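You operate a simulated robot arm through the tools that you are given. There is no shell and no other tool.

Carry out the task below with a simulated two-armed robot. There is one attempt and no reset: what you move stays moved.

## Task
Press the green insert home into the bare core.
Fine: core on the press carriage, carriage pushed in; lever back up afterwards.
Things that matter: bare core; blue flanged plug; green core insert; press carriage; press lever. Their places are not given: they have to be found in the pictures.

It is judged by the outcome, as a careful person would: the job done as asked, and still so three seconds after it is handed in. It fails if anything else is knocked over, pushed out of place, dropped, spilled or broken.

## Robot
Two 7-joint arms with fingered hands on one trunk that stands fixed in place. Base frame: the origin is at the foot of the trunk, x ahead of it, y to its left, z up. Readings come in mm, rad, newtons and seconds.
The left shoulder is at [13, 152, 1330], the right one opposite. With the tool pointing down near the work surface each hand reaches from about 100 to 720 mm from the base axis, measured 20 degrees to its own side. Payload 3.8 kg a hand.
Tool frame (each hand has its own): the origin (TCP) lies between the finger pads and is the grasp point; the fingertips stand 30 mm ahead of it; z points along the fingers, y is the line along which they close. Largest opening 104 mm; the body of the gripper starts 35 mm behind the TCP. The gripper is a hand of 5 fingers: y runs from the thumb to the fingers, the wrist lies at [-15, -104, -178] in the tool frame.
Orientation is told as [roll, pitch, yaw] about the base's x, y, z axes, in that order, counted from this pose: with the fingers straight down and the wrist toward the robot, the tool's x, y and z point along [0, 1, 0], [1, 0, 0] and [0, 0, -1] of the base frame.

## Interface
- The arms move only by the tool apply_moves. It takes "left_moves", "right_moves" or both (then of equal length, played together; a hand with none holds still); each is a list that holds one entry, the list of rows, each a list of 6 numbers: the turn, a rotation vector about the base's x, y, z in rad, then the shift along the base's x, y, z in mm. In form: [[[wx, wy, wz, tx, ty, tz], ...]]. A call has 1 to 20 rows; each row shifts and turns the commanded pose from where the row before left it. A row lasts 0.2 s, in which the tool goes at most 50 mm and 0.15 rad; a call with a longer step from one row to the next is refused whole. Where a pose cannot be reached the arm comes as near as it can. A force on the tool above 40 N (or 10 N above the force at the start of the call, whichever is more), or a blocked arm, ends the call early, and 0.2 s more pass. In this call time passes only in rows, and 0.2 s behind the last. The reply holds the time, the measured pose of the TCP, the force on the tool along the base axes, the opening and the grip force, in the units named above and with some noise, with the torque about the TCP (base axes, N m) and any sound that the robot's microphone picked up.
- Cameras (640 x 400 px; columns grow to the right, rows downward): "scene" is now at [78.1, 58.6, 1498]; the picture's right is [0.62, -0.79, -0.01], its down [-0.34, -0.26, -0.91] and it looks along [0.71, 0.56, -0.42] (base axes); focal length 229 px, centre (320, 200). "left" rides on the left gripper at [-80, -78, -141] in its tool frame; the picture's right is [-0.78, -0.30, 0.56], its down [0.54, -0.78, 0.33] and it looks along [0.33, 0.56, 0.76] (tool axes); focal length 247 px, centre (320, 200). "right" rides on the right gripper at [80, -78, -141] in its tool frame; the picture's right is [-0.78, 0.30, -0.56], its down [-0.53, -0.78, 0.33] and it looks along [-0.33, 0.56, 0.76] (tool axes); focal length 247 px, centre (320, 200).
- grab_frame(camera): a new picture of that camera. No time passes.
- lift_body(by): slides the trunk up (or, below 0, down) by that many mm; the arms and the scene camera ride with it, the base frame stays. It gives what a move gives, with no picture.
- finger_targets(index, middle, ring, little, thumb_bend, thumb_turn, hand): sets how far each is bent, from 0 (flat) to 1 (curled in); at 0.3 the hand is open as for a grip, at 0.7 the pads meet at the TCP. One left out holds its place. A second passes; each finger stops where it meets its share of the squeeze, and holds until it gets a number again. It is the only way to open and close the hand. It gives what a move gives, with no picture; readings hold the bend of each and the force on index, middle, ring, little, thumb and palm. thumb_turn goes from beside the hand (0) to across from the fingers (1), as for a grip.
- head_to(pan, tilt): turns the head with the scene camera to pan (to the left, within 1.396 rad either way) and tilt (down, from -0.506 to 1.204), counted from straight ahead of the robot. It gives what a move gives.
- locate(camera, pixels): for up to 12 pixels [column, row] of the newest picture of that camera ("zoom" is the newest enlarged one), the place [x, y, z] in the base frame of the surface seen there, good to about 2 mm. No time passes.
- enlarge(camera, box): a new picture of the part [left, top, right, bottom] of that camera's present view, enlarged. No time passes.
- job_done(): hands the job in; it is judged then, once.

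Open the grippers and draw the arms clear of the work before you hand the job in, unless the task says otherwise.

The tools are called after "Emit:" by a JSON object that holds its "api" and its "payload". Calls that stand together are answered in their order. apply_moves: Moves the arms, as the interface text tells. Its arguments: {"type":"object","properties":{"left_moves":{"type":"array","items":{"type":"array","items":{"type":"array","items":{"type":"number"}}}},"right_moves":{"type":"array","items":{"type":"array","items":{"type":"array","items":{"type":"number"}}}}},"required":[]} The other tools are called the same way: lift_body (by) slides the trunk up or down; finger_targets (index, middle, ring, little, thumb_bend, thumb_turn, hand) moves the fingers one by one; head_to (pan, tilt) turns the head that bears the scene camera; grab_frame (camera) takes a picture; locate (camera, pixels) gives the place of the surface under pixels of a picture; enlarge (camera, box) takes an enlarged picture of a part of a camera's view; job_done () hands the job in.

At the start:

```text
time: 0.0
left_position: [337.2, 354.3, 1387.8]
left_tool_rot: [-0.003, 0.0, 0.001]
left_force: [0.8, -0.2, -0.7]
left_wrist_torque: [-0.02, 0.04, 0.01]
left_grip_width: 103.7
left_grip_force: 0.2
left_shape: jaw
left_bend: [0.3, 0.3, 0.3, 0.3, 0.3, 0.98]
left_finger forces: [0.1, 0.0, 0.0, 0.0, 0.1, 0.0]
right_position: [496.9, 25.5, 1431.4]
right_tool_rot: [0.0, -0.001, 0.0]
right_force: [0.0, -0.7, -0.2]
right_wrist_torque: [0.03, -0.01, 0.01]
right_grip_width: 103.6
right_grip_force: 0.2
right_shape: jaw
right_bend: [0.3, 0.3, 0.3, 0.3, 0.3, 0.98]
right_finger forces: [0.1, 0.1, 0.0, 0.0, 0.0, 0.1]
trunk travel left (down, up): [-400.0, 56.0]
head pan, tilt: [0.663, 0.429]
```

scene: 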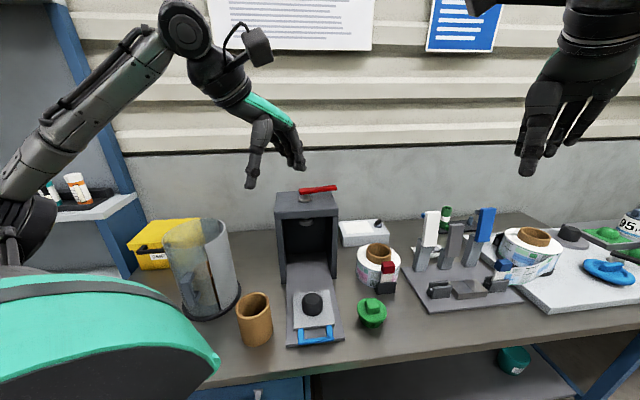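
right: 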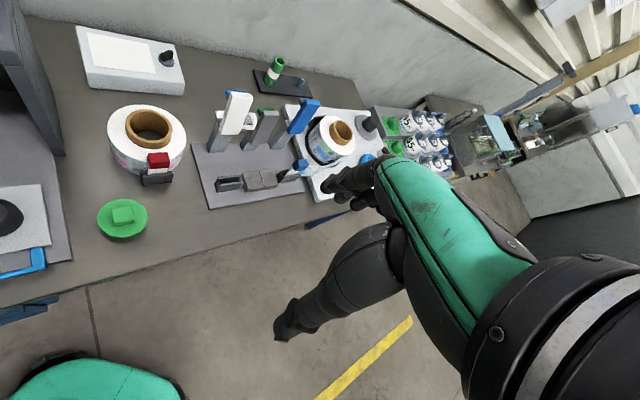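
left: 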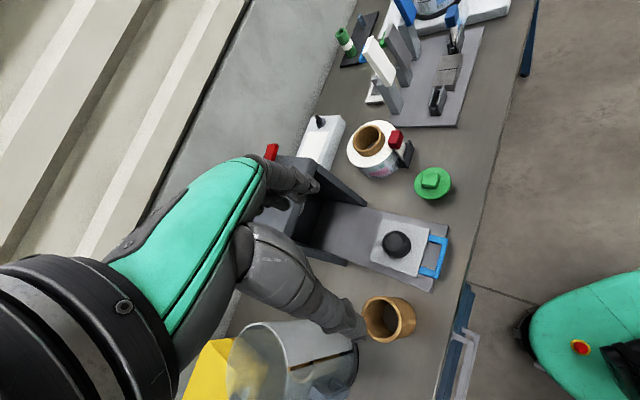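

The scene picture shows the press at about (310,260) with a carriage and blue handle at (315,335), a bare cardboard core at (255,318), and a green insert at (371,312). I enlarge those parts to see them better.

Emit:
{"api": "enlarge", "payload": {"camera": "scene", "box": [220, 170, 420, 360]}}

Emit:
{"api": "enlarge", "payload": {"camera": "left", "box": [240, 100, 480, 360]}}

Emit:
{"api": "enlarge", "payload": {"camera": "scene", "box": [400, 180, 640, 330]}}

```text
2.11 times, centred on (320, 265) of scene
```

zoom: 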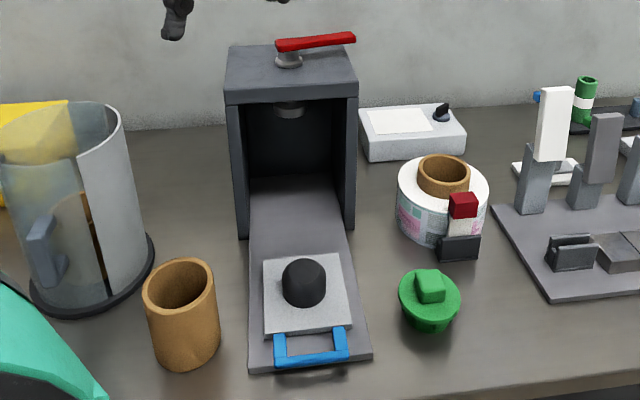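

```text
1.54 times, centred on (360, 230) of left
```

zoom: 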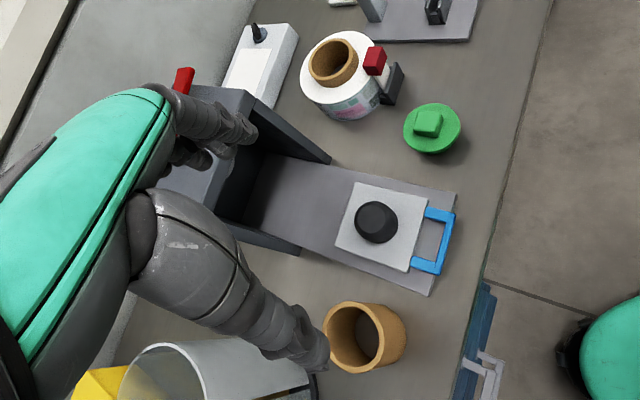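

```text
2.67 times, centred on (520, 255) of scene
```

zoom: 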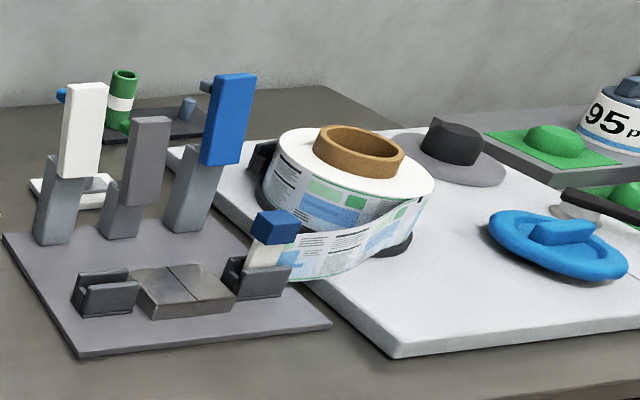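

The carriage has a dark peg at scene (312,300) and a blue handle; the lever is red at (318,188). I locate the key points in the scene picture.

Emit:
{"api": "locate", "payload": {"camera": "scene", "pixels": [[240, 299], [267, 297], [253, 294], [255, 340], [312, 297], [312, 310], [297, 326], [316, 338], [371, 304], [371, 314], [304, 190], [334, 187]]}}

Emit:
{"api": "enlarge", "payload": {"camera": "scene", "box": [265, 170, 355, 230]}}

Emit:
{"api": "enlarge", "payload": {"camera": "scene", "box": [230, 270, 400, 360]}}

```text
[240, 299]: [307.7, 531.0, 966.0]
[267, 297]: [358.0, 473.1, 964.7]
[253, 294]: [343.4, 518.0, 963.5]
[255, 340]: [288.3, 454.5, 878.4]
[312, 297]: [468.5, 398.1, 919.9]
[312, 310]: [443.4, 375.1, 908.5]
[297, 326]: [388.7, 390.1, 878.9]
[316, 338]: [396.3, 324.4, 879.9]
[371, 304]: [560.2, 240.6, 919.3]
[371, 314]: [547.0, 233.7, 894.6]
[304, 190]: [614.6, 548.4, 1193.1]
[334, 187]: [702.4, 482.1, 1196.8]
```

```text
6.67 times, centred on (310, 200) of scene
```

zoom: 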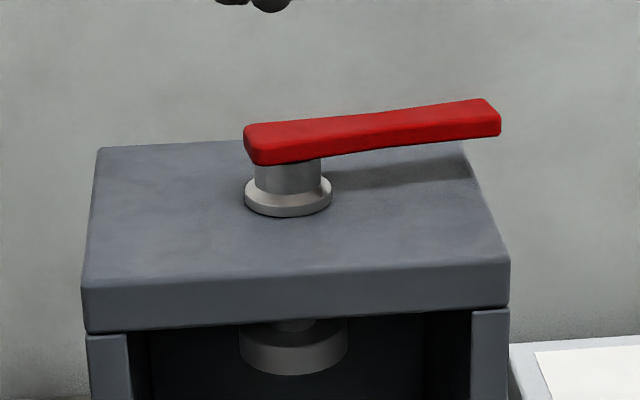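

```text
3.76 times, centred on (315, 315) of scene
```

zoom: 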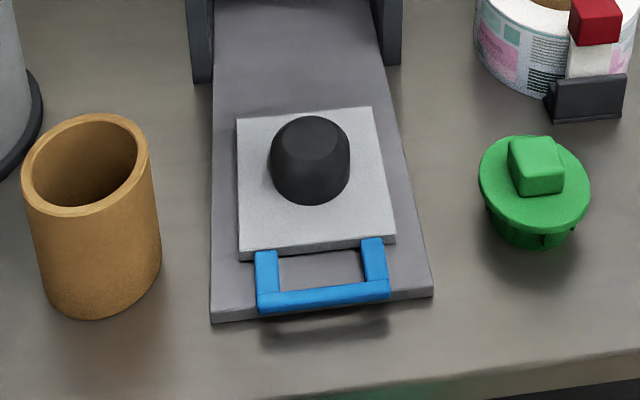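

The lever is a red bar on a vertical shaft at the top of the press, with the ram under the top plate. I locate finer points on the enlarged picture: core rim, carriage corners, peg, and green insert.

Emit:
{"api": "locate", "payload": {"camera": "zoom", "pixels": [[27, 175], [144, 160], [80, 211], [92, 118], [60, 150], [180, 350], [310, 130], [310, 195], [275, 165], [347, 165], [240, 122], [370, 112]]}}

Emit:
{"api": "locate", "payload": {"camera": "zoom", "pixels": [[390, 237], [243, 250], [218, 315], [428, 290], [265, 300], [383, 288], [535, 150], [484, 185], [586, 190], [535, 225], [540, 185], [515, 140]]}}

```text
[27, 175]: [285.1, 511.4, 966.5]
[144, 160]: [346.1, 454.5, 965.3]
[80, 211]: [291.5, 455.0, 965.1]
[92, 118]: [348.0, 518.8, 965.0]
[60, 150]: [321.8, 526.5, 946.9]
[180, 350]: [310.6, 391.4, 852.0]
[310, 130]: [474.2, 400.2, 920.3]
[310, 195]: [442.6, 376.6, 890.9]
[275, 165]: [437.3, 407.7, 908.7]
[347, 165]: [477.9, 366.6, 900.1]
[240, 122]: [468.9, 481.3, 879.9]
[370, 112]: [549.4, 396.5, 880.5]
```

```text
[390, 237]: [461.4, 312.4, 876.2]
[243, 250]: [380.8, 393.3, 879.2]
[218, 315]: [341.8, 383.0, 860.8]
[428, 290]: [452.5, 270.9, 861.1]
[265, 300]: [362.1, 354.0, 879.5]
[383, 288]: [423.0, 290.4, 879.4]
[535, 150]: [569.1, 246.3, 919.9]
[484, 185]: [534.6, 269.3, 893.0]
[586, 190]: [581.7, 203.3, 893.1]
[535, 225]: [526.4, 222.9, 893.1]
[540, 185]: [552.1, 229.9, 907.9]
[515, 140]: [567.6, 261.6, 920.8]
```

Table is at z≈852, core top z≈965 with centre near (318,487) and radius ≈42, carriage plate top z≈880 with peg near (465,396). Next I look at the press frame and ram more closely, to measure the opening and ram height.

Emit:
{"api": "enlarge", "payload": {"camera": "scene", "box": [255, 180, 365, 300]}}

```text
3.33 times, centred on (310, 240) of scene
```

zoom: 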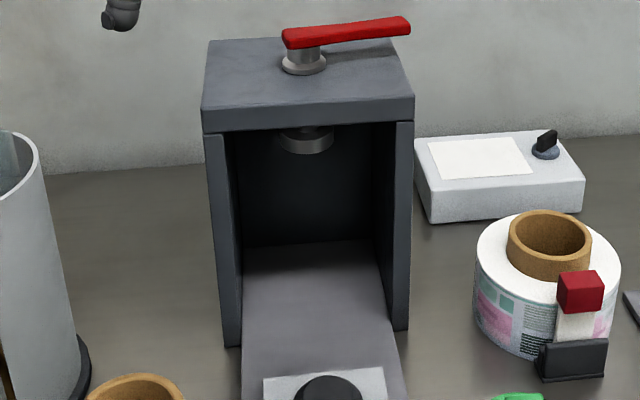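

I locate the press frame corners, ram bottom, and lever ends on this enlargement.

Emit:
{"api": "locate", "payload": {"camera": "zoom", "pixels": [[305, 149], [305, 138], [206, 128], [411, 118], [232, 342], [400, 325], [305, 240], [290, 36], [405, 24], [303, 72], [305, 60], [350, 33]]}}

Emit:
{"api": "locate", "payload": {"camera": "zoom", "pixels": [[228, 200], [240, 200], [376, 200], [395, 200], [212, 45], [385, 45], [300, 100], [285, 143], [330, 140], [320, 50], [408, 34], [250, 330]]}}

```text
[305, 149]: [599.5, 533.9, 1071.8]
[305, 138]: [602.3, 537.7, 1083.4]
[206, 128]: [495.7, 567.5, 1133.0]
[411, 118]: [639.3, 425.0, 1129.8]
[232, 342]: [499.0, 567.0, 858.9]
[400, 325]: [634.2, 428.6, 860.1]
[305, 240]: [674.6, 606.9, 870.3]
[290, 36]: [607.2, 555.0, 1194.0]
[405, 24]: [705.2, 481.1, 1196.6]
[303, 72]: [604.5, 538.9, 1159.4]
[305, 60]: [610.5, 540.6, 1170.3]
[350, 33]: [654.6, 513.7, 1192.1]
```

```text
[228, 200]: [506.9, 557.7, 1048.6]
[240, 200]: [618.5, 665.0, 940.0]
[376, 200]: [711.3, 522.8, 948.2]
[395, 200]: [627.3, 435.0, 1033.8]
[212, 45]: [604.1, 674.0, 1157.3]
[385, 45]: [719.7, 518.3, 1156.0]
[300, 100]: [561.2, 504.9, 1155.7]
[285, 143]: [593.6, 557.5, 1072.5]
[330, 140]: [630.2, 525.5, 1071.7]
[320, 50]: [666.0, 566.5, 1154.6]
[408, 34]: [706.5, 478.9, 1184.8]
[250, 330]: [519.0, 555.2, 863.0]
```

Press axis runs along (0.707,0.707): ram centre about (618,548) with its bottom at z≈1072, and the lever bar at z≈1185–1197. I check the clear bin next to the core for finger clearance.

Emit:
{"api": "enlarge", "payload": {"camera": "scene", "box": [120, 200, 290, 360]}}

Emit:
{"api": "locate", "payload": {"camera": "scene", "pixels": [[240, 290], [225, 310], [205, 317], [185, 315], [205, 300], [240, 250], [228, 225], [170, 235], [235, 270], [215, 280]]}}

```text
2.50 times, centred on (205, 280) of scene
```

zoom: 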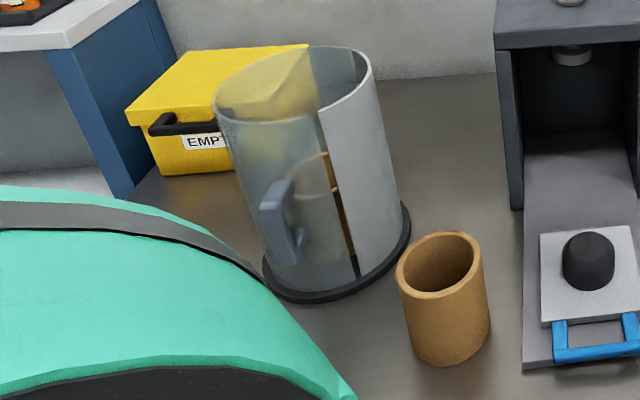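

```text
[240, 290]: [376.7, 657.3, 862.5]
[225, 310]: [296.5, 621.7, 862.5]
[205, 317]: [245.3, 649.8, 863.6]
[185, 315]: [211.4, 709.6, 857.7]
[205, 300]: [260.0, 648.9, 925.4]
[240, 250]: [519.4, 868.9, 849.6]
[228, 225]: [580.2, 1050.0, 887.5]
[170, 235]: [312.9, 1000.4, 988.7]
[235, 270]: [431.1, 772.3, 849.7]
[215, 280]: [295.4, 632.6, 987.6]
```

The bin's nearest edge is about 90 mm from the core, so there is room. I move the left hand above the core, to (318,487,1080), fingers down and open.

Emit:
{"api": "apply_moves", "payload": {"left_moves": [[[0, 0, 0, -2.4, 16.6, -38.5], [0, 0, 0, -2.4, 16.6, -38.5], [0, 0, 0, -2.4, 16.6, -38.5], [0, 0, 0, -2.4, 16.6, -38.5], [0, 0, 0, -2.4, 16.6, -38.5], [0, 0, 0, -2.4, 16.6, -38.5], [0, 0, 0, -2.4, 16.6, -38.5], [0, 0, 0, -2.4, 16.6, -38.5]]]}}

```text
time: 1.8
left_position: [316.7, 490.0, 1076.5]
left_tool_rot: [-0.002, -0.001, 0.002]
left_force: [0.3, 1.0, 0.8]
left_wrist_torque: [-0.02, 0.02, -0.03]
left_grip_width: 103.8
left_grip_force: 0.0
left_shape: jaw
left_bend: [0.3, 0.3, 0.3, 0.3, 0.3, 0.98]
left_finger forces: [0.0, 0.1, 0.0, 0.0, 0.0, 0.0]
right_position: [496.4, 25.7, 1431.4]
right_tool_rot: [-0.001, 0.001, -0.002]
right_force: [0.0, -0.9, -0.9]
right_wrist_torque: [-0.02, 0.02, -0.01]
right_grip_width: 103.8
right_grip_force: 0.1
right_shape: jaw
right_bend: [0.3, 0.3, 0.3, 0.3, 0.3, 0.98]
right_finger forces: [0.0, 0.0, 0.0, 0.1, 0.0, 0.0]
trunk travel left (down, up): [-400.0, 56.0]
head pan, tilt: [0.663, 0.429]
```

The left hand is now at about (317,490,1077). I take pictures to check how it lines up with the core.

Emit:
{"api": "grab_frame", "payload": {"camera": "left"}}

Emit:
{"api": "grab_frame", "payload": {"camera": "scene"}}

```text
taken
```

left: 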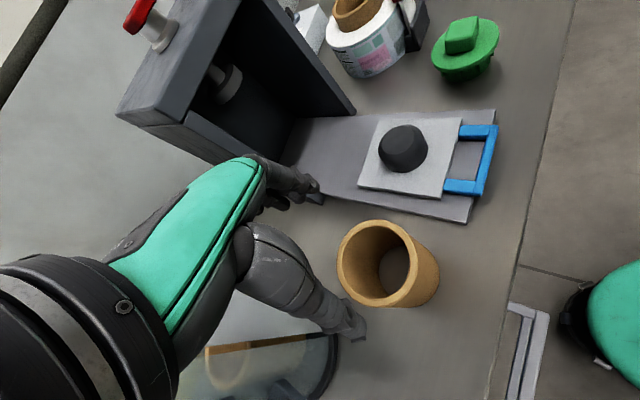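

```text
taken
```

scene: 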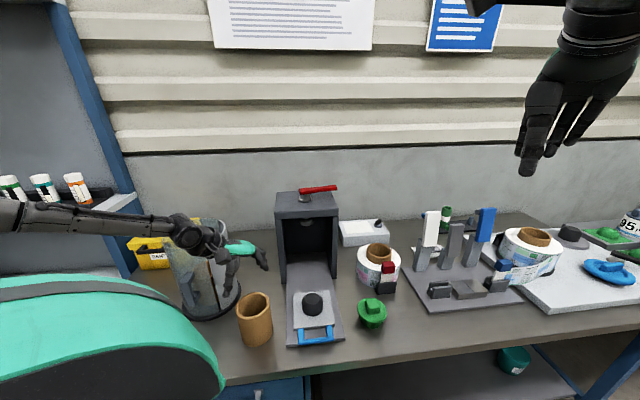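

I locate the core rim and the peg in the left camera picture to fix their centres (rim at around (338,260)–(418,260)).

Emit:
{"api": "locate", "payload": {"camera": "left", "pixels": [[340, 258], [414, 272], [372, 223], [385, 303], [350, 232], [405, 235], [357, 290], [350, 262], [380, 150], [427, 148], [404, 128], [404, 170]]}}

Emit:
{"api": "enlarge", "payload": {"camera": "left", "box": [320, 80, 520, 320]}}

```text
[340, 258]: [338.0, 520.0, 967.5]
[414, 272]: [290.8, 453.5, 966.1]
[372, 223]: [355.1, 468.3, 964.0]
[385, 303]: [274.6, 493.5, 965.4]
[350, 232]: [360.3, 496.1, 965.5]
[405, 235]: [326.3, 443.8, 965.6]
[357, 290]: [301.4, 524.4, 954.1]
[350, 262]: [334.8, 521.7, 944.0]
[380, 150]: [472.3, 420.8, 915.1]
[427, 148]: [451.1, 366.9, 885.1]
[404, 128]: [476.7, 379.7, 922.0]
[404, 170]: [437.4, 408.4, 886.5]
```

```text
1.67 times, centred on (420, 200) of left
```

zoom: 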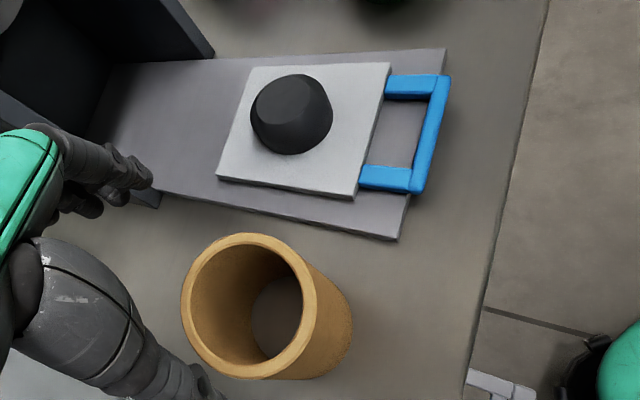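

The rim points fit a circle centred near (317.5,485) with radius 42 mm. I lower to TCP z≈1005 (fingertips just above the rim) with a small y correction and check again.

Emit:
{"api": "apply_moves", "payload": {"left_moves": [[[0, 0, 0, 0, -3, -24], [0, 0, 0, 0, 0, -24], [0, 0, 0, 0, 0, -24]]]}}

Emit:
{"api": "grab_frame", "payload": {"camera": "left"}}

Emit:
{"api": "enlarge", "payload": {"camera": "scene", "box": [160, 200, 340, 360]}}

```text
time: 2.6
left_position: [316.3, 486.0, 1006.3]
left_tool_rot: [-0.001, -0.001, 0.002]
left_force: [0.4, -0.1, 0.0]
left_wrist_torque: [0.01, 0.01, 0.01]
left_grip_width: 103.8
left_grip_force: 0.0
left_shape: jaw
left_bend: [0.3, 0.3, 0.3, 0.3, 0.3, 0.98]
left_finger forces: [0.0, 0.0, 0.0, 0.0, 0.0, 0.0]
right_position: [496.2, 25.8, 1431.5]
right_tool_rot: [-0.002, -0.001, -0.001]
right_force: [-0.7, -0.1, 0.0]
right_wrist_torque: [-0.01, 0.04, 0.01]
right_grip_width: 103.5
right_grip_force: 0.0
right_shape: jaw
right_bend: [0.3, 0.3, 0.3, 0.3, 0.3, 0.98]
right_finger forces: [0.1, 0.0, 0.1, 0.0, 0.1, 0.0]
trunk travel left (down, up): [-400.0, 56.0]
head pan, tilt: [0.663, 0.429]
```

```text
taken
```

left: 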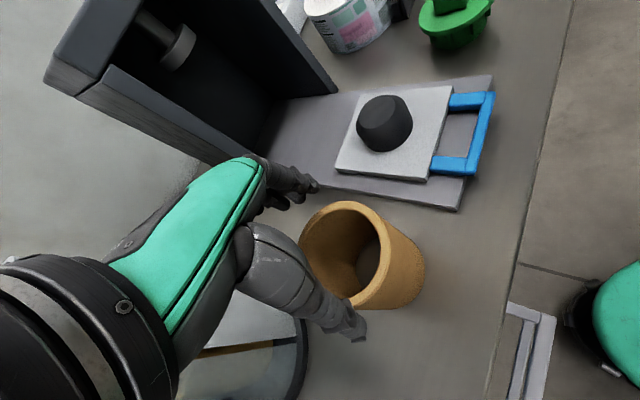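

```text
2.50 times, centred on (250, 280) of scene
```

zoom: 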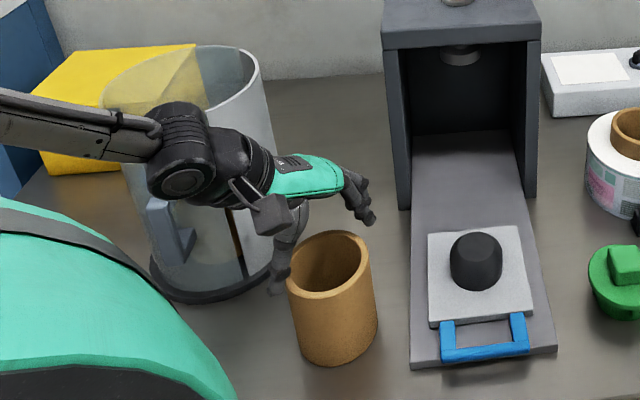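

The hand straddles the core with the rim between thumb (278,285) and fingers (370,220). Before going lower I check the forearm's clearance above the bin by locating forearm and bin rim points.

Emit:
{"api": "locate", "payload": {"camera": "zoom", "pixels": [[20, 135], [80, 148], [140, 165], [175, 190], [245, 60], [255, 80], [210, 47], [262, 110], [278, 285], [370, 220], [355, 190], [290, 240]]}}

```text
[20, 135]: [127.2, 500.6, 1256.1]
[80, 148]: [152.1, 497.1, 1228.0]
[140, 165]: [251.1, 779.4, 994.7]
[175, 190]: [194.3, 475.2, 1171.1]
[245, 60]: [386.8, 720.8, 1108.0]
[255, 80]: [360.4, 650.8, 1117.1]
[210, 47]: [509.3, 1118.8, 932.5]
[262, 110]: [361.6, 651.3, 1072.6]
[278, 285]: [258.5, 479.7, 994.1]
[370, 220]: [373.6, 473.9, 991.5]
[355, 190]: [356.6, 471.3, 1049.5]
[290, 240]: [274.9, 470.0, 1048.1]
```

The forearm clears the bin by well over 60 mm. I lower the hand to TCP z≈938, straddling the core.

Emit:
{"api": "apply_moves", "payload": {"left_moves": [[[0, 0, 0, 0.5, 0, -17], [0, 0, 0, 0.5, 0, -17], [0, 0, 0, 0, 0, -17], [0, 0, 0, 0, 0, -17]]]}}

Emit:
{"api": "grab_frame", "payload": {"camera": "left"}}

Emit:
{"api": "enlarge", "payload": {"camera": "scene", "box": [160, 200, 340, 360]}}

```text
time: 3.6
left_position: [319.3, 482.1, 945.3]
left_tool_rot: [0.005, -0.013, 0.001]
left_force: [0.9, 0.5, 38.4]
left_wrist_torque: [-0.2, -0.1, 0.11]
left_grip_width: 103.9
left_grip_force: 0.0
left_shape: jaw
left_bend: [0.25, 0.3, 0.3, 0.3, 0.26, 0.97]
left_finger forces: [19.2, 0.0, 0.0, 0.0, 16.0, 0.0]
right_position: [492.4, 19.6, 1434.4]
right_tool_rot: [0.004, -0.003, 0.001]
right_force: [0.0, -0.8, 0.0]
right_wrist_torque: [0.01, -0.01, 0.01]
right_grip_width: 104.1
right_grip_force: 0.0
right_shape: jaw
right_bend: [0.3, 0.3, 0.3, 0.3, 0.3, 0.98]
right_finger forces: [0.0, 0.0, 0.0, 0.0, 0.0, 0.1]
trunk travel left (down, up): [-400.0, 56.0]
head pan, tilt: [0.663, 0.429]
```

```text
taken
```

left: 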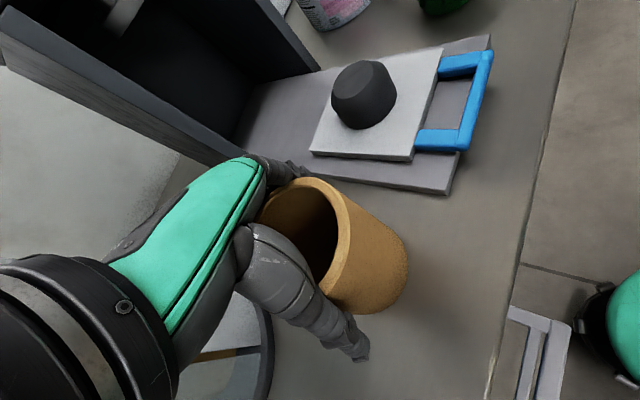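

```text
2.50 times, centred on (250, 280) of scene
```

zoom: 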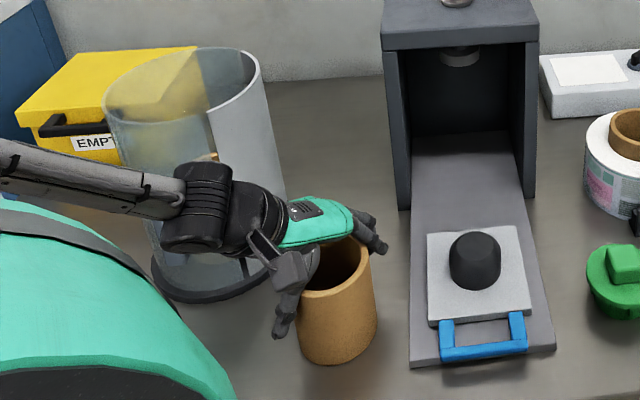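

The reading shows 38 N upward with index and thumb each near 16–19 N, so the knuckles touched the rim at z≈945. I back up by 13 mm and check that the forces vanish.

Emit:
{"api": "apply_moves", "payload": {"left_moves": [[[0, 0, 0, 0, 0, 10], [0, 0, 0, 0, 0, 8]]]}}

Emit:
{"api": "enlarge", "payload": {"camera": "left", "box": [200, 120, 440, 400]}}

```text
time: 4.2
left_position: [316.7, 486.2, 953.8]
left_tool_rot: [-0.001, 0.003, 0.002]
left_force: [-0.1, 0.2, -0.8]
left_wrist_torque: [-0.02, 0.01, -0.01]
left_grip_width: 103.9
left_grip_force: 0.0
left_shape: jaw
left_bend: [0.26, 0.3, 0.3, 0.3, 0.25, 0.97]
left_finger forces: [10.1, 0.0, 0.1, 0.0, 10.4, 0.0]
right_position: [496.4, 25.4, 1432.6]
right_tool_rot: [0.0, 0.001, 0.001]
right_force: [0.4, -0.2, 0.3]
right_wrist_torque: [-0.02, 0.01, -0.03]
right_grip_width: 103.4
right_grip_force: 0.1
right_shape: jaw
right_bend: [0.3, 0.3, 0.3, 0.3, 0.3, 0.98]
right_finger forces: [0.1, 0.0, 0.1, 0.0, 0.0, 0.0]
trunk travel left (down, up): [-400.0, 56.0]
head pan, tilt: [0.663, 0.429]
```

```text
1.43 times, centred on (320, 260) of left
```

zoom: 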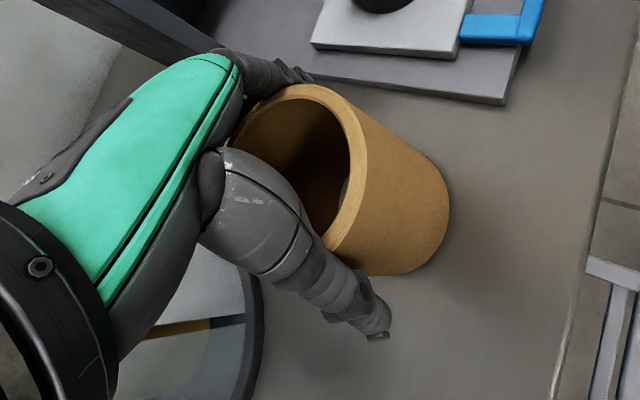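

Index and thumb each read about 10 N, so they are touching the core sides lightly. I check whether the core is still standing on the table by locating its rim.

Emit:
{"api": "enlarge", "payload": {"camera": "scene", "box": [200, 240, 320, 350]}}

Emit:
{"api": "locate", "payload": {"camera": "left", "pixels": [[330, 187], [342, 215], [345, 260], [345, 235], [360, 240], [395, 200]]}}

```text
3.64 times, centred on (260, 295) of scene
```

zoom: 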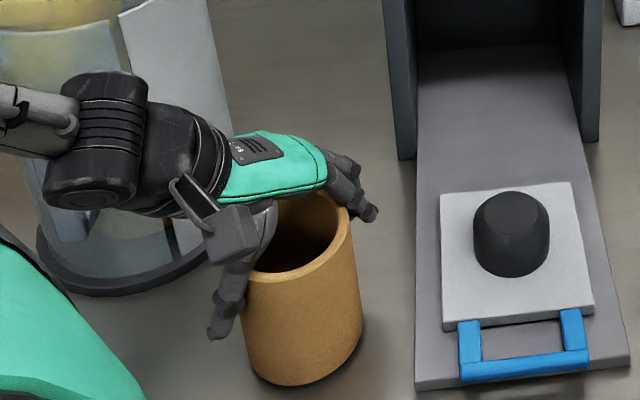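

```text
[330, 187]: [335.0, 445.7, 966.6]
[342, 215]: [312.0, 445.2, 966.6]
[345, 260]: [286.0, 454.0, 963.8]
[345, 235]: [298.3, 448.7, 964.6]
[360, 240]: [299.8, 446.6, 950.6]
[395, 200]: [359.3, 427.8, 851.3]
```

The core is still standing on the table (rim z≈966). I close the fingers and thumb onto it.

Emit:
{"api": "finger_targets", "payload": {"hand": "left", "index": 0.5, "middle": 0.5, "ring": 0.5, "little": 0.5, "thumb_bend": 0.5}}

Emit:
{"api": "enlarge", "payload": {"camera": "scene", "box": [200, 240, 320, 350]}}

Emit:
{"api": "grab_frame", "payload": {"camera": "left"}}

```text
time: 5.2
left_position: [318.0, 483.9, 957.0]
left_tool_rot: [-0.003, -0.001, 0.002]
left_force: [-0.6, -0.1, 0.8]
left_wrist_torque: [0.01, -0.01, -0.01]
left_grip_width: 102.9
left_grip_force: 29.5
left_shape: fingers
left_bend: [0.27, 0.42, 0.45, 0.5, 0.39, 0.96]
left_finger forces: [15.7, 7.6, 4.1, 0.0, 31.6, 0.0]
right_position: [497.0, 25.0, 1430.8]
right_tool_rot: [0.0, -0.001, 0.001]
right_force: [0.2, 0.4, 0.1]
right_wrist_torque: [0.02, 0.03, -0.02]
right_grip_width: 103.6
right_grip_force: 0.1
right_shape: jaw
right_bend: [0.3, 0.3, 0.3, 0.3, 0.3, 0.98]
right_finger forces: [0.1, 0.1, 0.0, 0.0, 0.0, 0.0]
trunk travel left (down, up): [-400.0, 56.0]
head pan, tilt: [0.663, 0.429]
```

```text
3.64 times, centred on (260, 295) of scene
```

zoom: 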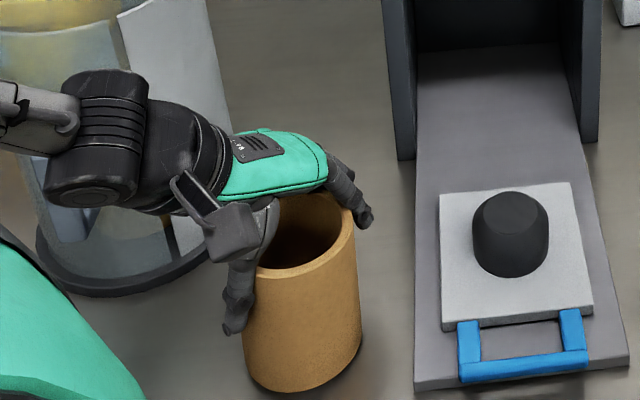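

```text
taken
```

left: 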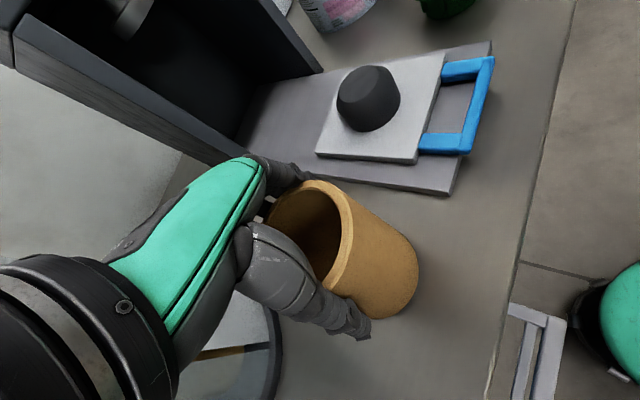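

The grip holds with thumb 31.6 N against index, middle and ring. I lift the core slowly by 90 mm and check that it stays in the hand.

Emit:
{"api": "apply_moves", "payload": {"left_moves": [[[0, 0, 0, 0, 0, 10], [0, 0, 0, 0, 0, 20], [0, 0, 0, 0, 0, 30], [0, 0, 0, 0, 0, 30]]]}}

Emit:
{"api": "enlarge", "payload": {"camera": "scene", "box": [180, 200, 340, 350]}}

Emit:
{"api": "grab_frame", "payload": {"camera": "left"}}

```text
time: 6.2
left_position: [318.9, 483.7, 1046.2]
left_tool_rot: [-0.002, 0.0, 0.0]
left_force: [1.1, -0.3, -1.3]
left_wrist_torque: [0.02, 0.01, -0.02]
left_grip_width: 102.8
left_grip_force: 29.4
left_shape: fingers
left_bend: [0.27, 0.42, 0.45, 0.5, 0.4, 0.96]
left_finger forces: [15.8, 7.5, 4.2, 0.1, 30.6, 0.0]
right_position: [496.7, 22.9, 1432.2]
right_tool_rot: [0.0, 0.0, 0.001]
right_force: [-0.3, -0.3, 0.0]
right_wrist_torque: [0.03, -0.02, 0.03]
right_grip_width: 103.5
right_grip_force: 0.1
right_shape: jaw
right_bend: [0.3, 0.3, 0.3, 0.3, 0.3, 0.98]
right_finger forces: [0.0, 0.1, 0.0, 0.1, 0.0, 0.0]
trunk travel left (down, up): [-400.0, 56.0]
head pan, tilt: [0.663, 0.429]
```

```text
2.67 times, centred on (260, 275) of scene
```

zoom: 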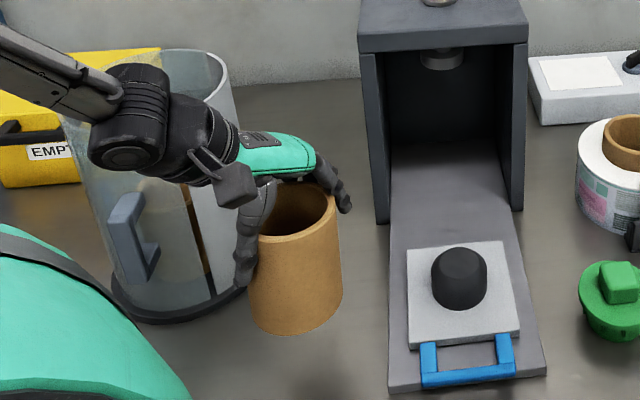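

```text
taken
```

left: 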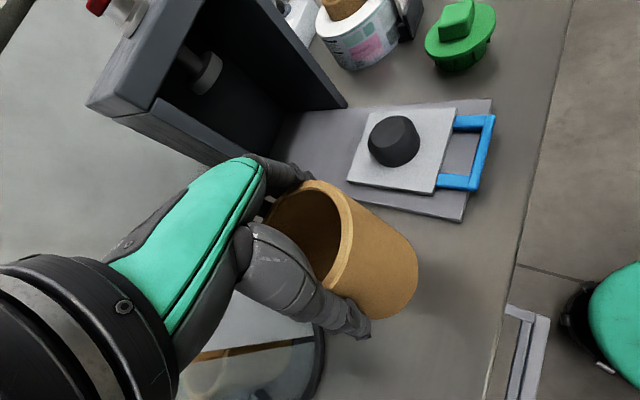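

The core came up with the hand. I locate points on its rim and side to find its axis relative to the TCP.

Emit:
{"api": "enlarge", "payload": {"camera": "left", "box": [240, 160, 440, 360]}}

Emit:
{"api": "locate", "payload": {"camera": "left", "pixels": [[314, 182], [330, 190], [342, 207], [349, 228], [349, 250], [343, 270], [335, 285], [410, 240], [417, 262], [415, 290], [400, 310], [380, 315]]}}

Emit:
{"api": "locate", "payload": {"camera": "scene", "pixels": [[277, 289], [300, 283], [288, 284], [305, 276], [290, 320]]}}

```text
2.00 times, centred on (340, 260) of left
```

zoom: 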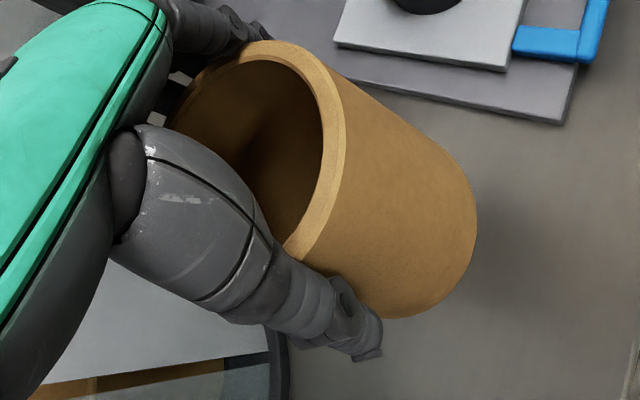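

```text
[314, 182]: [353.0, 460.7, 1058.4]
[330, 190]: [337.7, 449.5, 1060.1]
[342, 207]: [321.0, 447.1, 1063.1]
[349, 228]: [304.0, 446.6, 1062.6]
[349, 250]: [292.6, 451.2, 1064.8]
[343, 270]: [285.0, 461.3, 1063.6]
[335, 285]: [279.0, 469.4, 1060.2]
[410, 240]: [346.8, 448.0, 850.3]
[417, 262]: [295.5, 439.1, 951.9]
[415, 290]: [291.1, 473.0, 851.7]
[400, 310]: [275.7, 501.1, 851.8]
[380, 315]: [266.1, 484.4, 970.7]
```

```text
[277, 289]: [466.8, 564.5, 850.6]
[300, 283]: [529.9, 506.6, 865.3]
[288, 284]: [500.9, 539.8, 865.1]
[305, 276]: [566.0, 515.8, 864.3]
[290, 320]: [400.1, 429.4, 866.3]
```

The rim sits near z≈1062 with centre near (318,487.5), but the core may be tilted a little. I take a tight enlargement from the scene camera and locate points on its side to measure the tilt.

Emit:
{"api": "enlarge", "payload": {"camera": "scene", "box": [220, 255, 290, 335]}}

```text
5.00 times, centred on (255, 295) of scene
```

zoom: 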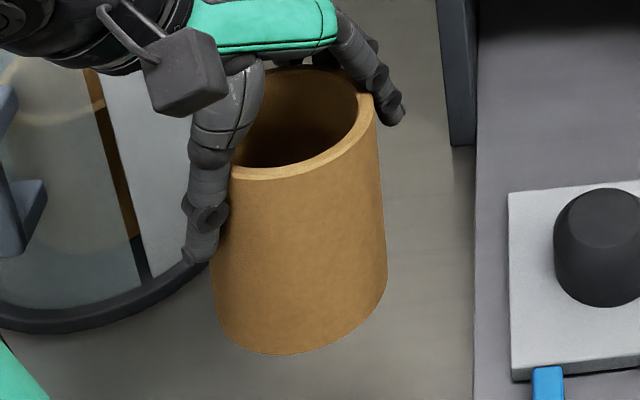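

Emit:
{"api": "locate", "payload": {"camera": "zoom", "pixels": [[300, 178], [302, 210], [304, 250], [306, 290], [305, 335], [370, 130], [372, 170], [378, 250], [382, 285], [250, 200], [245, 260], [240, 320]]}}

Emit:
{"api": "locate", "payload": {"camera": "zoom", "pixels": [[297, 175], [340, 155], [360, 130], [365, 105], [260, 175], [300, 347], [350, 330], [380, 300], [240, 345], [222, 325], [330, 250], [275, 250]]}}

```text
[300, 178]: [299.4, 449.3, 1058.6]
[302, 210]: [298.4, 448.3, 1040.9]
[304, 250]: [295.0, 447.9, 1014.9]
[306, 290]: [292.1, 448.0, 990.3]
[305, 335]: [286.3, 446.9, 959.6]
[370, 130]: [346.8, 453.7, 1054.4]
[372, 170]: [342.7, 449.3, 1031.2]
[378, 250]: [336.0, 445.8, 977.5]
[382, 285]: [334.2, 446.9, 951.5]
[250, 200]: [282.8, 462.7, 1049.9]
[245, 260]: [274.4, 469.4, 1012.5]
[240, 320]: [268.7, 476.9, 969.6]
```

```text
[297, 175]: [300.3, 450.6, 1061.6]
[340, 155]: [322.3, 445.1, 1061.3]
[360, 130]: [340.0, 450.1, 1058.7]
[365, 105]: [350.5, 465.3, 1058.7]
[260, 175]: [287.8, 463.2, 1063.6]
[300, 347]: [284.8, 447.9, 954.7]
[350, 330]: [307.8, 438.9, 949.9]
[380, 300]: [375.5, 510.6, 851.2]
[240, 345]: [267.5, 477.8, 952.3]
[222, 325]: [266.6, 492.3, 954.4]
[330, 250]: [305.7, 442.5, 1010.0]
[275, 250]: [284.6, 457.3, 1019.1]
```

The side points show the core's top leans about 0.09 rad toward +x and 0.05 toward +y; its axis at TCP height is near (317.7,486). Now I measure the peg precisely from both cameras.

Emit:
{"api": "enlarge", "payload": {"camera": "left", "box": [340, 95, 500, 225]}}

Emit:
{"api": "enlarge", "payload": {"camera": "scene", "box": [285, 280, 345, 350]}}

```text
3.08 times, centred on (420, 160) of left
```

zoom: 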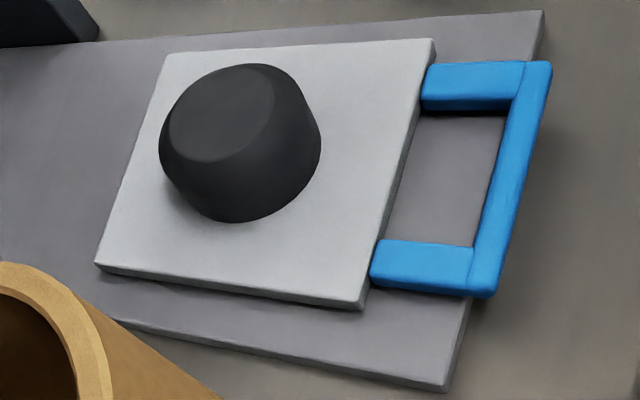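

```text
5.71 times, centred on (315, 315) of scene
```

zoom: 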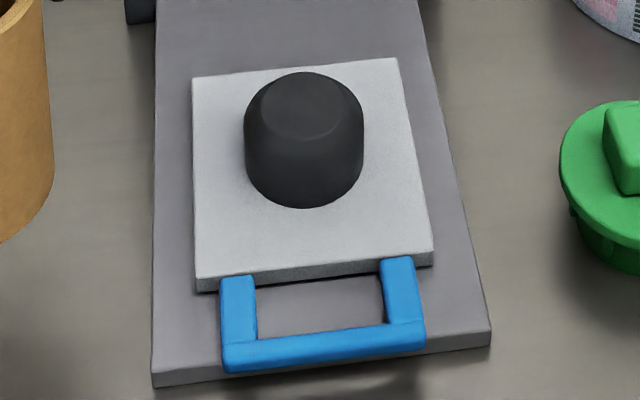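

I locate peg base and plate corner points on the scene enlargement (peg base at (247,175), (303,205), (362,172); plate corners at (195,80), (395,60), (431,250), (197,278)).

Emit:
{"api": "locate", "payload": {"camera": "zoom", "pixels": [[303, 105], [300, 136], [303, 76], [268, 110], [340, 106], [249, 172], [303, 203], [360, 170], [196, 82], [394, 62], [430, 247], [199, 275]]}}

Emit:
{"api": "locate", "payload": {"camera": "left", "pixels": [[391, 134], [375, 142], [408, 125], [399, 166], [376, 155], [422, 147], [394, 109], [454, 110], [437, 192], [348, 181], [416, 162], [420, 137]]}}

```text
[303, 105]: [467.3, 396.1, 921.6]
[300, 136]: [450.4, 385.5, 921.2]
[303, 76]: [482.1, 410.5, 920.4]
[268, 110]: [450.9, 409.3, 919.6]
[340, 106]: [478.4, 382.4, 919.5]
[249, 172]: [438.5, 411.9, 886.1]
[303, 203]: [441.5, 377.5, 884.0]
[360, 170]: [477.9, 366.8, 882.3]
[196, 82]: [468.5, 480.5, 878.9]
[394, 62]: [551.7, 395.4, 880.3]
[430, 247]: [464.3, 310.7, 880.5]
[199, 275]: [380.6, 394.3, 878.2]
```

```text
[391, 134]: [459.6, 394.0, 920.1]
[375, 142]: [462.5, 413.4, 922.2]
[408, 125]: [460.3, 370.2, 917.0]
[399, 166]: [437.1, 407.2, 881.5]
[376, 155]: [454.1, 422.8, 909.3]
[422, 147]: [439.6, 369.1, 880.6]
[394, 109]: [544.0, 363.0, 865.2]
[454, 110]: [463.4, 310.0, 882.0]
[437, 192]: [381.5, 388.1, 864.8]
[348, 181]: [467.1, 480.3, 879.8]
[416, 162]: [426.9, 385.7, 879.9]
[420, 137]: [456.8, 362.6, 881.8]
```

Peg centre is about (466,396) with radius ≈31, top z≈920. I carry the core over the peg at the present height while turning it upright by (0.051,-0.088,0).

Emit:
{"api": "apply_moves", "payload": {"left_moves": [[[0.0102, -0.0176, 0, 29.7, -18, 1], [0.0102, -0.0176, 0, 29.7, -18, 1], [0.0102, -0.0176, 0, 29.7, -18, 1], [0.0102, -0.0176, 0, 29.7, -18, 1], [0.0102, -0.0176, 0, 29.7, -18, 1]]]}}

Emit:
{"api": "enlarge", "payload": {"camera": "scene", "box": [270, 240, 350, 350]}}

Emit:
{"api": "grab_frame", "payload": {"camera": "left"}}

```text
time: 7.4
left_position: [467.8, 395.8, 1050.6]
left_tool_rot: [0.048, -0.087, 0.002]
left_force: [0.3, -0.3, -0.4]
left_wrist_torque: [0.05, -0.05, 0.01]
left_grip_width: 102.3
left_grip_force: 28.4
left_shape: fingers
left_bend: [0.27, 0.42, 0.45, 0.5, 0.4, 0.96]
left_finger forces: [15.5, 7.6, 4.3, 0.0, 30.0, 0.0]
right_position: [497.7, 24.7, 1432.2]
right_tool_rot: [0.0, 0.001, 0.0]
right_force: [-0.1, 0.0, 0.6]
right_wrist_torque: [0.02, 0.0, 0.01]
right_grip_width: 103.5
right_grip_force: 0.1
right_shape: jaw
right_bend: [0.3, 0.3, 0.3, 0.3, 0.3, 0.98]
right_finger forces: [0.0, 0.1, 0.1, 0.0, 0.0, 0.0]
trunk travel left (down, up): [-400.0, 56.0]
head pan, tilt: [0.663, 0.429]
```

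```text
3.64 times, centred on (310, 295) of scene
```

zoom: 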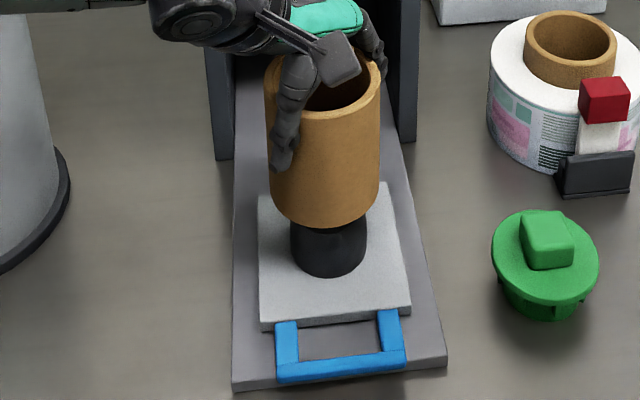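

```text
taken
```

left: 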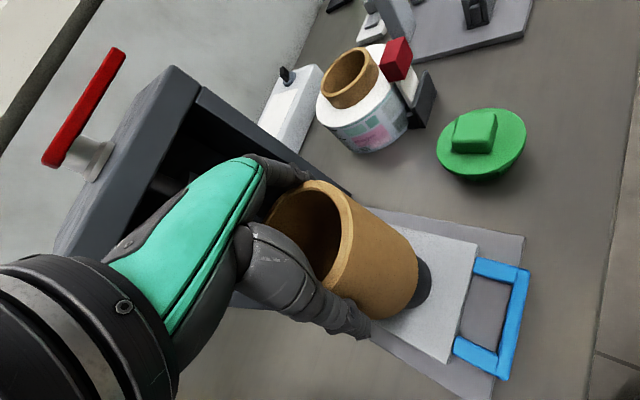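

The core hovers over the peg. I locate rim and bottom-edge points to check tilt and centring.

Emit:
{"api": "locate", "payload": {"camera": "zoom", "pixels": [[325, 118], [360, 108], [375, 90], [305, 118], [376, 75], [322, 222], [350, 217], [372, 200], [300, 219], [280, 205], [274, 190], [376, 190]]}}

Emit:
{"api": "locate", "payload": {"camera": "zoom", "pixels": [[325, 140], [325, 180], [355, 140], [355, 180], [300, 180], [376, 140], [330, 270], [330, 245], [296, 245], [362, 245], [269, 95], [271, 180]]}}

```text
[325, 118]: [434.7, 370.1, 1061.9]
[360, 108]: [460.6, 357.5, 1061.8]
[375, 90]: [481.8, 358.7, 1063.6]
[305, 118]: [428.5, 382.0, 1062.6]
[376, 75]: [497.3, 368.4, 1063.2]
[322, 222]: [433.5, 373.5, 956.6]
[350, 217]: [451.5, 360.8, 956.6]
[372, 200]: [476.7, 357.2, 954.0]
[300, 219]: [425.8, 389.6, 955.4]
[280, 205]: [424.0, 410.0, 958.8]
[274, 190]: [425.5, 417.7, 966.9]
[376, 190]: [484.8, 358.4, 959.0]
```

```text
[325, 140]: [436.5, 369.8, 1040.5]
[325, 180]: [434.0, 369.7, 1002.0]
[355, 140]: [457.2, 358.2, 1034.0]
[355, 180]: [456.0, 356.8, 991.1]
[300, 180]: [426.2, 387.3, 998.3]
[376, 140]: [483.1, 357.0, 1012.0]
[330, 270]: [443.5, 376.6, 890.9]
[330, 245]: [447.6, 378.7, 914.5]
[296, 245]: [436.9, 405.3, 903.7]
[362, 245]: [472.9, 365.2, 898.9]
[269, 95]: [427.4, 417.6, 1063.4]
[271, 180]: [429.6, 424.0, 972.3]
```

The core is upright now with its axis near (467.4,398.3); the peg is at (466,396). I shift by (-1.5,-2.3) and lower 60 mm over the peg, watching the force.

Emit:
{"api": "apply_moves", "payload": {"left_moves": [[[0, 0, 0, -1.5, -2.3, 0], [0, 0, 0, 0, 0, -12], [0, 0, 0, 0, 0, -12], [0, 0, 0, 0, 0, -12], [0, 0, 0, 0, 0, -12], [0, 0, 0, 0, 0, -12]]]}}

Emit:
{"api": "enlarge", "payload": {"camera": "scene", "box": [270, 240, 350, 350]}}

```text
time: 8.8
left_position: [467.6, 393.7, 992.0]
left_tool_rot: [0.05, -0.087, -0.002]
left_force: [0.7, 0.3, -0.6]
left_wrist_torque: [0.02, 0.01, -0.01]
left_grip_width: 102.4
left_grip_force: 28.4
left_shape: fingers
left_bend: [0.27, 0.42, 0.45, 0.5, 0.4, 0.96]
left_finger forces: [15.3, 7.5, 4.3, 0.1, 29.8, 0.0]
right_position: [496.7, 25.6, 1432.4]
right_tool_rot: [0.0, 0.001, -0.001]
right_force: [-0.4, -0.1, 0.2]
right_wrist_torque: [0.02, 0.0, 0.03]
right_grip_width: 103.5
right_grip_force: 0.1
right_shape: jaw
right_bend: [0.3, 0.3, 0.3, 0.3, 0.3, 0.98]
right_finger forces: [0.0, 0.0, 0.0, 0.1, 0.0, 0.1]
trunk travel left (down, up): [-400.0, 56.0]
head pan, tilt: [0.663, 0.429]
```

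```text
3.64 times, centred on (310, 295) of scene
```

zoom: 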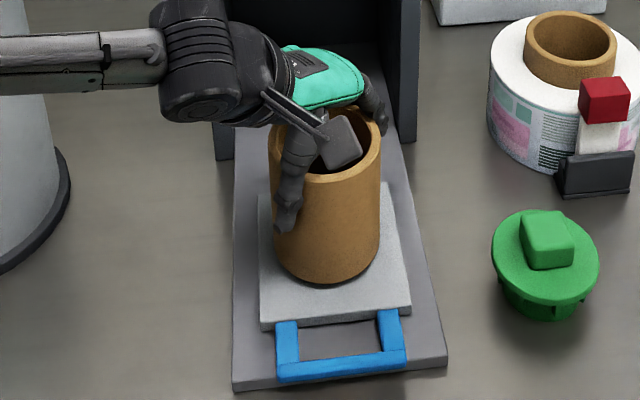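

No contact force yet and the core has slid over the peg. I lower in small steps until the carriage plate takes the core.

Emit:
{"api": "apply_moves", "payload": {"left_moves": [[[0, 0, 0, 0, 0, -4], [0, 0, 0, 0, 0, -3], [0, 0, 0, 0, 0, -2], [0, 0, 0, 0, 0, -2]]]}}

Emit:
{"api": "enlarge", "payload": {"camera": "scene", "box": [285, 270, 345, 330]}}

```text
time: 9.8
left_position: [465.4, 393.7, 981.4]
left_tool_rot: [0.051, -0.093, -0.002]
left_force: [-0.7, 1.9, 7.7]
left_wrist_torque: [0.0, 0.1, 0.0]
left_grip_width: 102.5
left_grip_force: 29.8
left_shape: fingers
left_bend: [0.27, 0.42, 0.45, 0.5, 0.4, 0.96]
left_finger forces: [16.2, 7.6, 4.4, 0.0, 31.1, 0.1]
right_position: [495.5, 24.2, 1432.9]
right_tool_rot: [-0.001, -0.001, -0.001]
right_force: [-0.2, 0.1, 0.3]
right_wrist_torque: [0.01, 0.02, -0.01]
right_grip_width: 103.6
right_grip_force: 0.1
right_shape: jaw
right_bend: [0.3, 0.3, 0.3, 0.3, 0.3, 0.98]
right_finger forces: [0.0, 0.0, 0.1, 0.0, 0.0, 0.1]
trunk travel left (down, up): [-400.0, 56.0]
head pan, tilt: [0.663, 0.429]
```

```text
6.67 times, centred on (315, 300) of scene
```

zoom: 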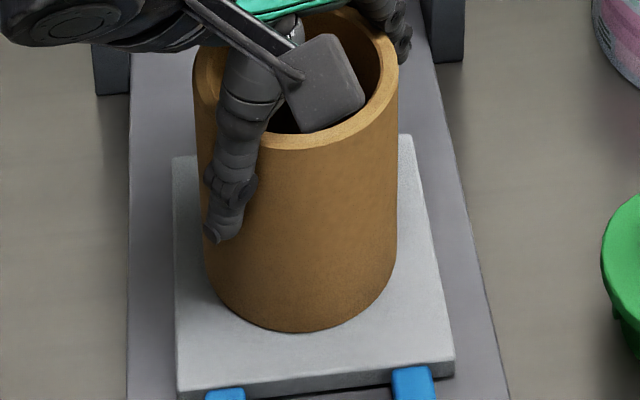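

The reading gives 7.7 N upward, so the core touches the plate. I check the rim height and then open the fingers gradually.

Emit:
{"api": "locate", "payload": {"camera": "zoom", "pixels": [[300, 145], [340, 135], [380, 105], [298, 328], [350, 318], [390, 80]]}}

Emit:
{"api": "finger_targets", "payload": {"hand": "left", "index": 0.2, "middle": 0.2, "ring": 0.2, "little": 0.2, "thumb_bend": 0.15}}

Emit:
{"api": "enlarge", "payload": {"camera": "scene", "box": [285, 270, 345, 330]}}

```text
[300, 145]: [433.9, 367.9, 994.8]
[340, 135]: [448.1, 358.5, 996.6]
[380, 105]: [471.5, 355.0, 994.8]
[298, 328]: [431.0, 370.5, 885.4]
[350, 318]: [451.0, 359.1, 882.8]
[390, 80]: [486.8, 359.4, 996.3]
```

```text
time: 10.8
left_position: [465.9, 392.7, 980.5]
left_tool_rot: [0.051, -0.088, -0.002]
left_force: [-0.4, -0.7, -0.5]
left_wrist_torque: [0.01, 0.0, 0.0]
left_grip_width: 129.5
left_grip_force: 0.1
left_shape: fingers
left_bend: [0.2, 0.2, 0.2, 0.2, 0.15, 0.97]
left_finger forces: [0.0, 0.0, 0.0, 0.1, 0.0, 0.0]
right_position: [497.0, 23.1, 1431.8]
right_tool_rot: [0.0, 0.0, -0.001]
right_force: [0.4, -0.6, 0.0]
right_wrist_torque: [0.02, -0.01, -0.01]
right_grip_width: 103.5
right_grip_force: 0.0
right_shape: jaw
right_bend: [0.3, 0.3, 0.3, 0.3, 0.3, 0.98]
right_finger forces: [0.0, 0.1, 0.0, 0.0, 0.0, 0.0]
trunk travel left (down, up): [-400.0, 56.0]
head pan, tilt: [0.663, 0.429]
```

```text
6.67 times, centred on (315, 300) of scene
```

zoom: 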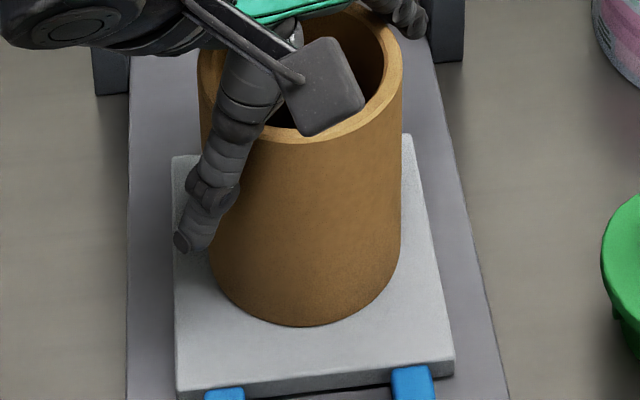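

All finger forces are zero and the core stands on the plate. I raise the hand straight up slowly, then faster, to clear the rim.

Emit:
{"api": "apply_moves", "payload": {"left_moves": [[[0, 0, 0, 0, 0, 12], [0, 0, 0, 0, 0, 15], [0, 0, 0, 0, 0, 20], [0, 0, 0, 0, 0, 30], [0, 0, 0, 0, 0, 30], [-0.0255, 0.044, 0, 0, 0, 30], [-0.0255, 0.044, 0, 0, 0, 30]]]}}

Emit:
{"api": "grab_frame", "payload": {"camera": "scene"}}

Emit:
{"api": "grab_frame", "payload": {"camera": "left"}}

```text
time: 12.4
left_position: [465.2, 392.7, 1147.6]
left_tool_rot: [-0.002, 0.0, 0.0]
left_force: [0.5, 0.4, 0.8]
left_wrist_torque: [-0.01, -0.03, 0.02]
left_grip_width: 128.9
left_grip_force: 0.0
left_shape: fingers
left_bend: [0.2, 0.2, 0.2, 0.2, 0.15, 0.97]
left_finger forces: [0.0, 0.0, 0.0, 0.1, 0.1, 0.0]
right_position: [496.1, 25.0, 1433.0]
right_tool_rot: [0.0, 0.0, 0.0]
right_force: [0.4, -0.3, 0.1]
right_wrist_torque: [0.01, 0.0, 0.01]
right_grip_width: 103.6
right_grip_force: 0.1
right_shape: jaw
right_bend: [0.3, 0.3, 0.3, 0.3, 0.3, 0.98]
right_finger forces: [0.0, 0.1, 0.0, 0.0, 0.0, 0.0]
trunk travel left (down, up): [-400.0, 56.0]
head pan, tilt: [0.663, 0.429]
```

```text
taken
```

scene: 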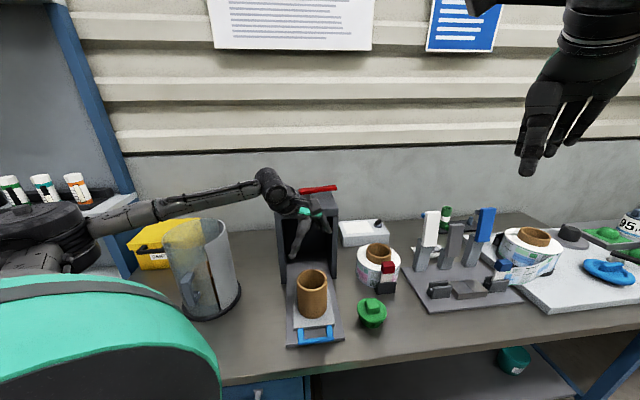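

```text
taken
```

left: 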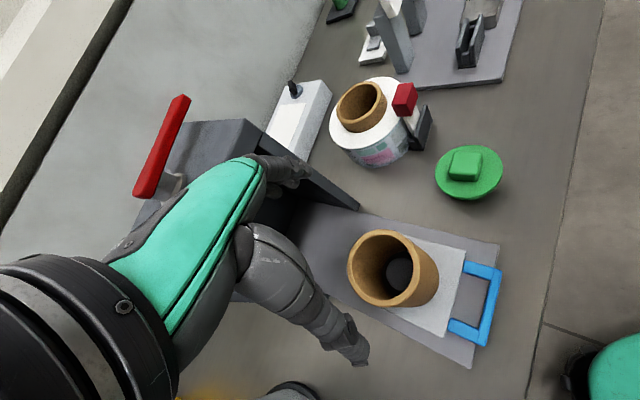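

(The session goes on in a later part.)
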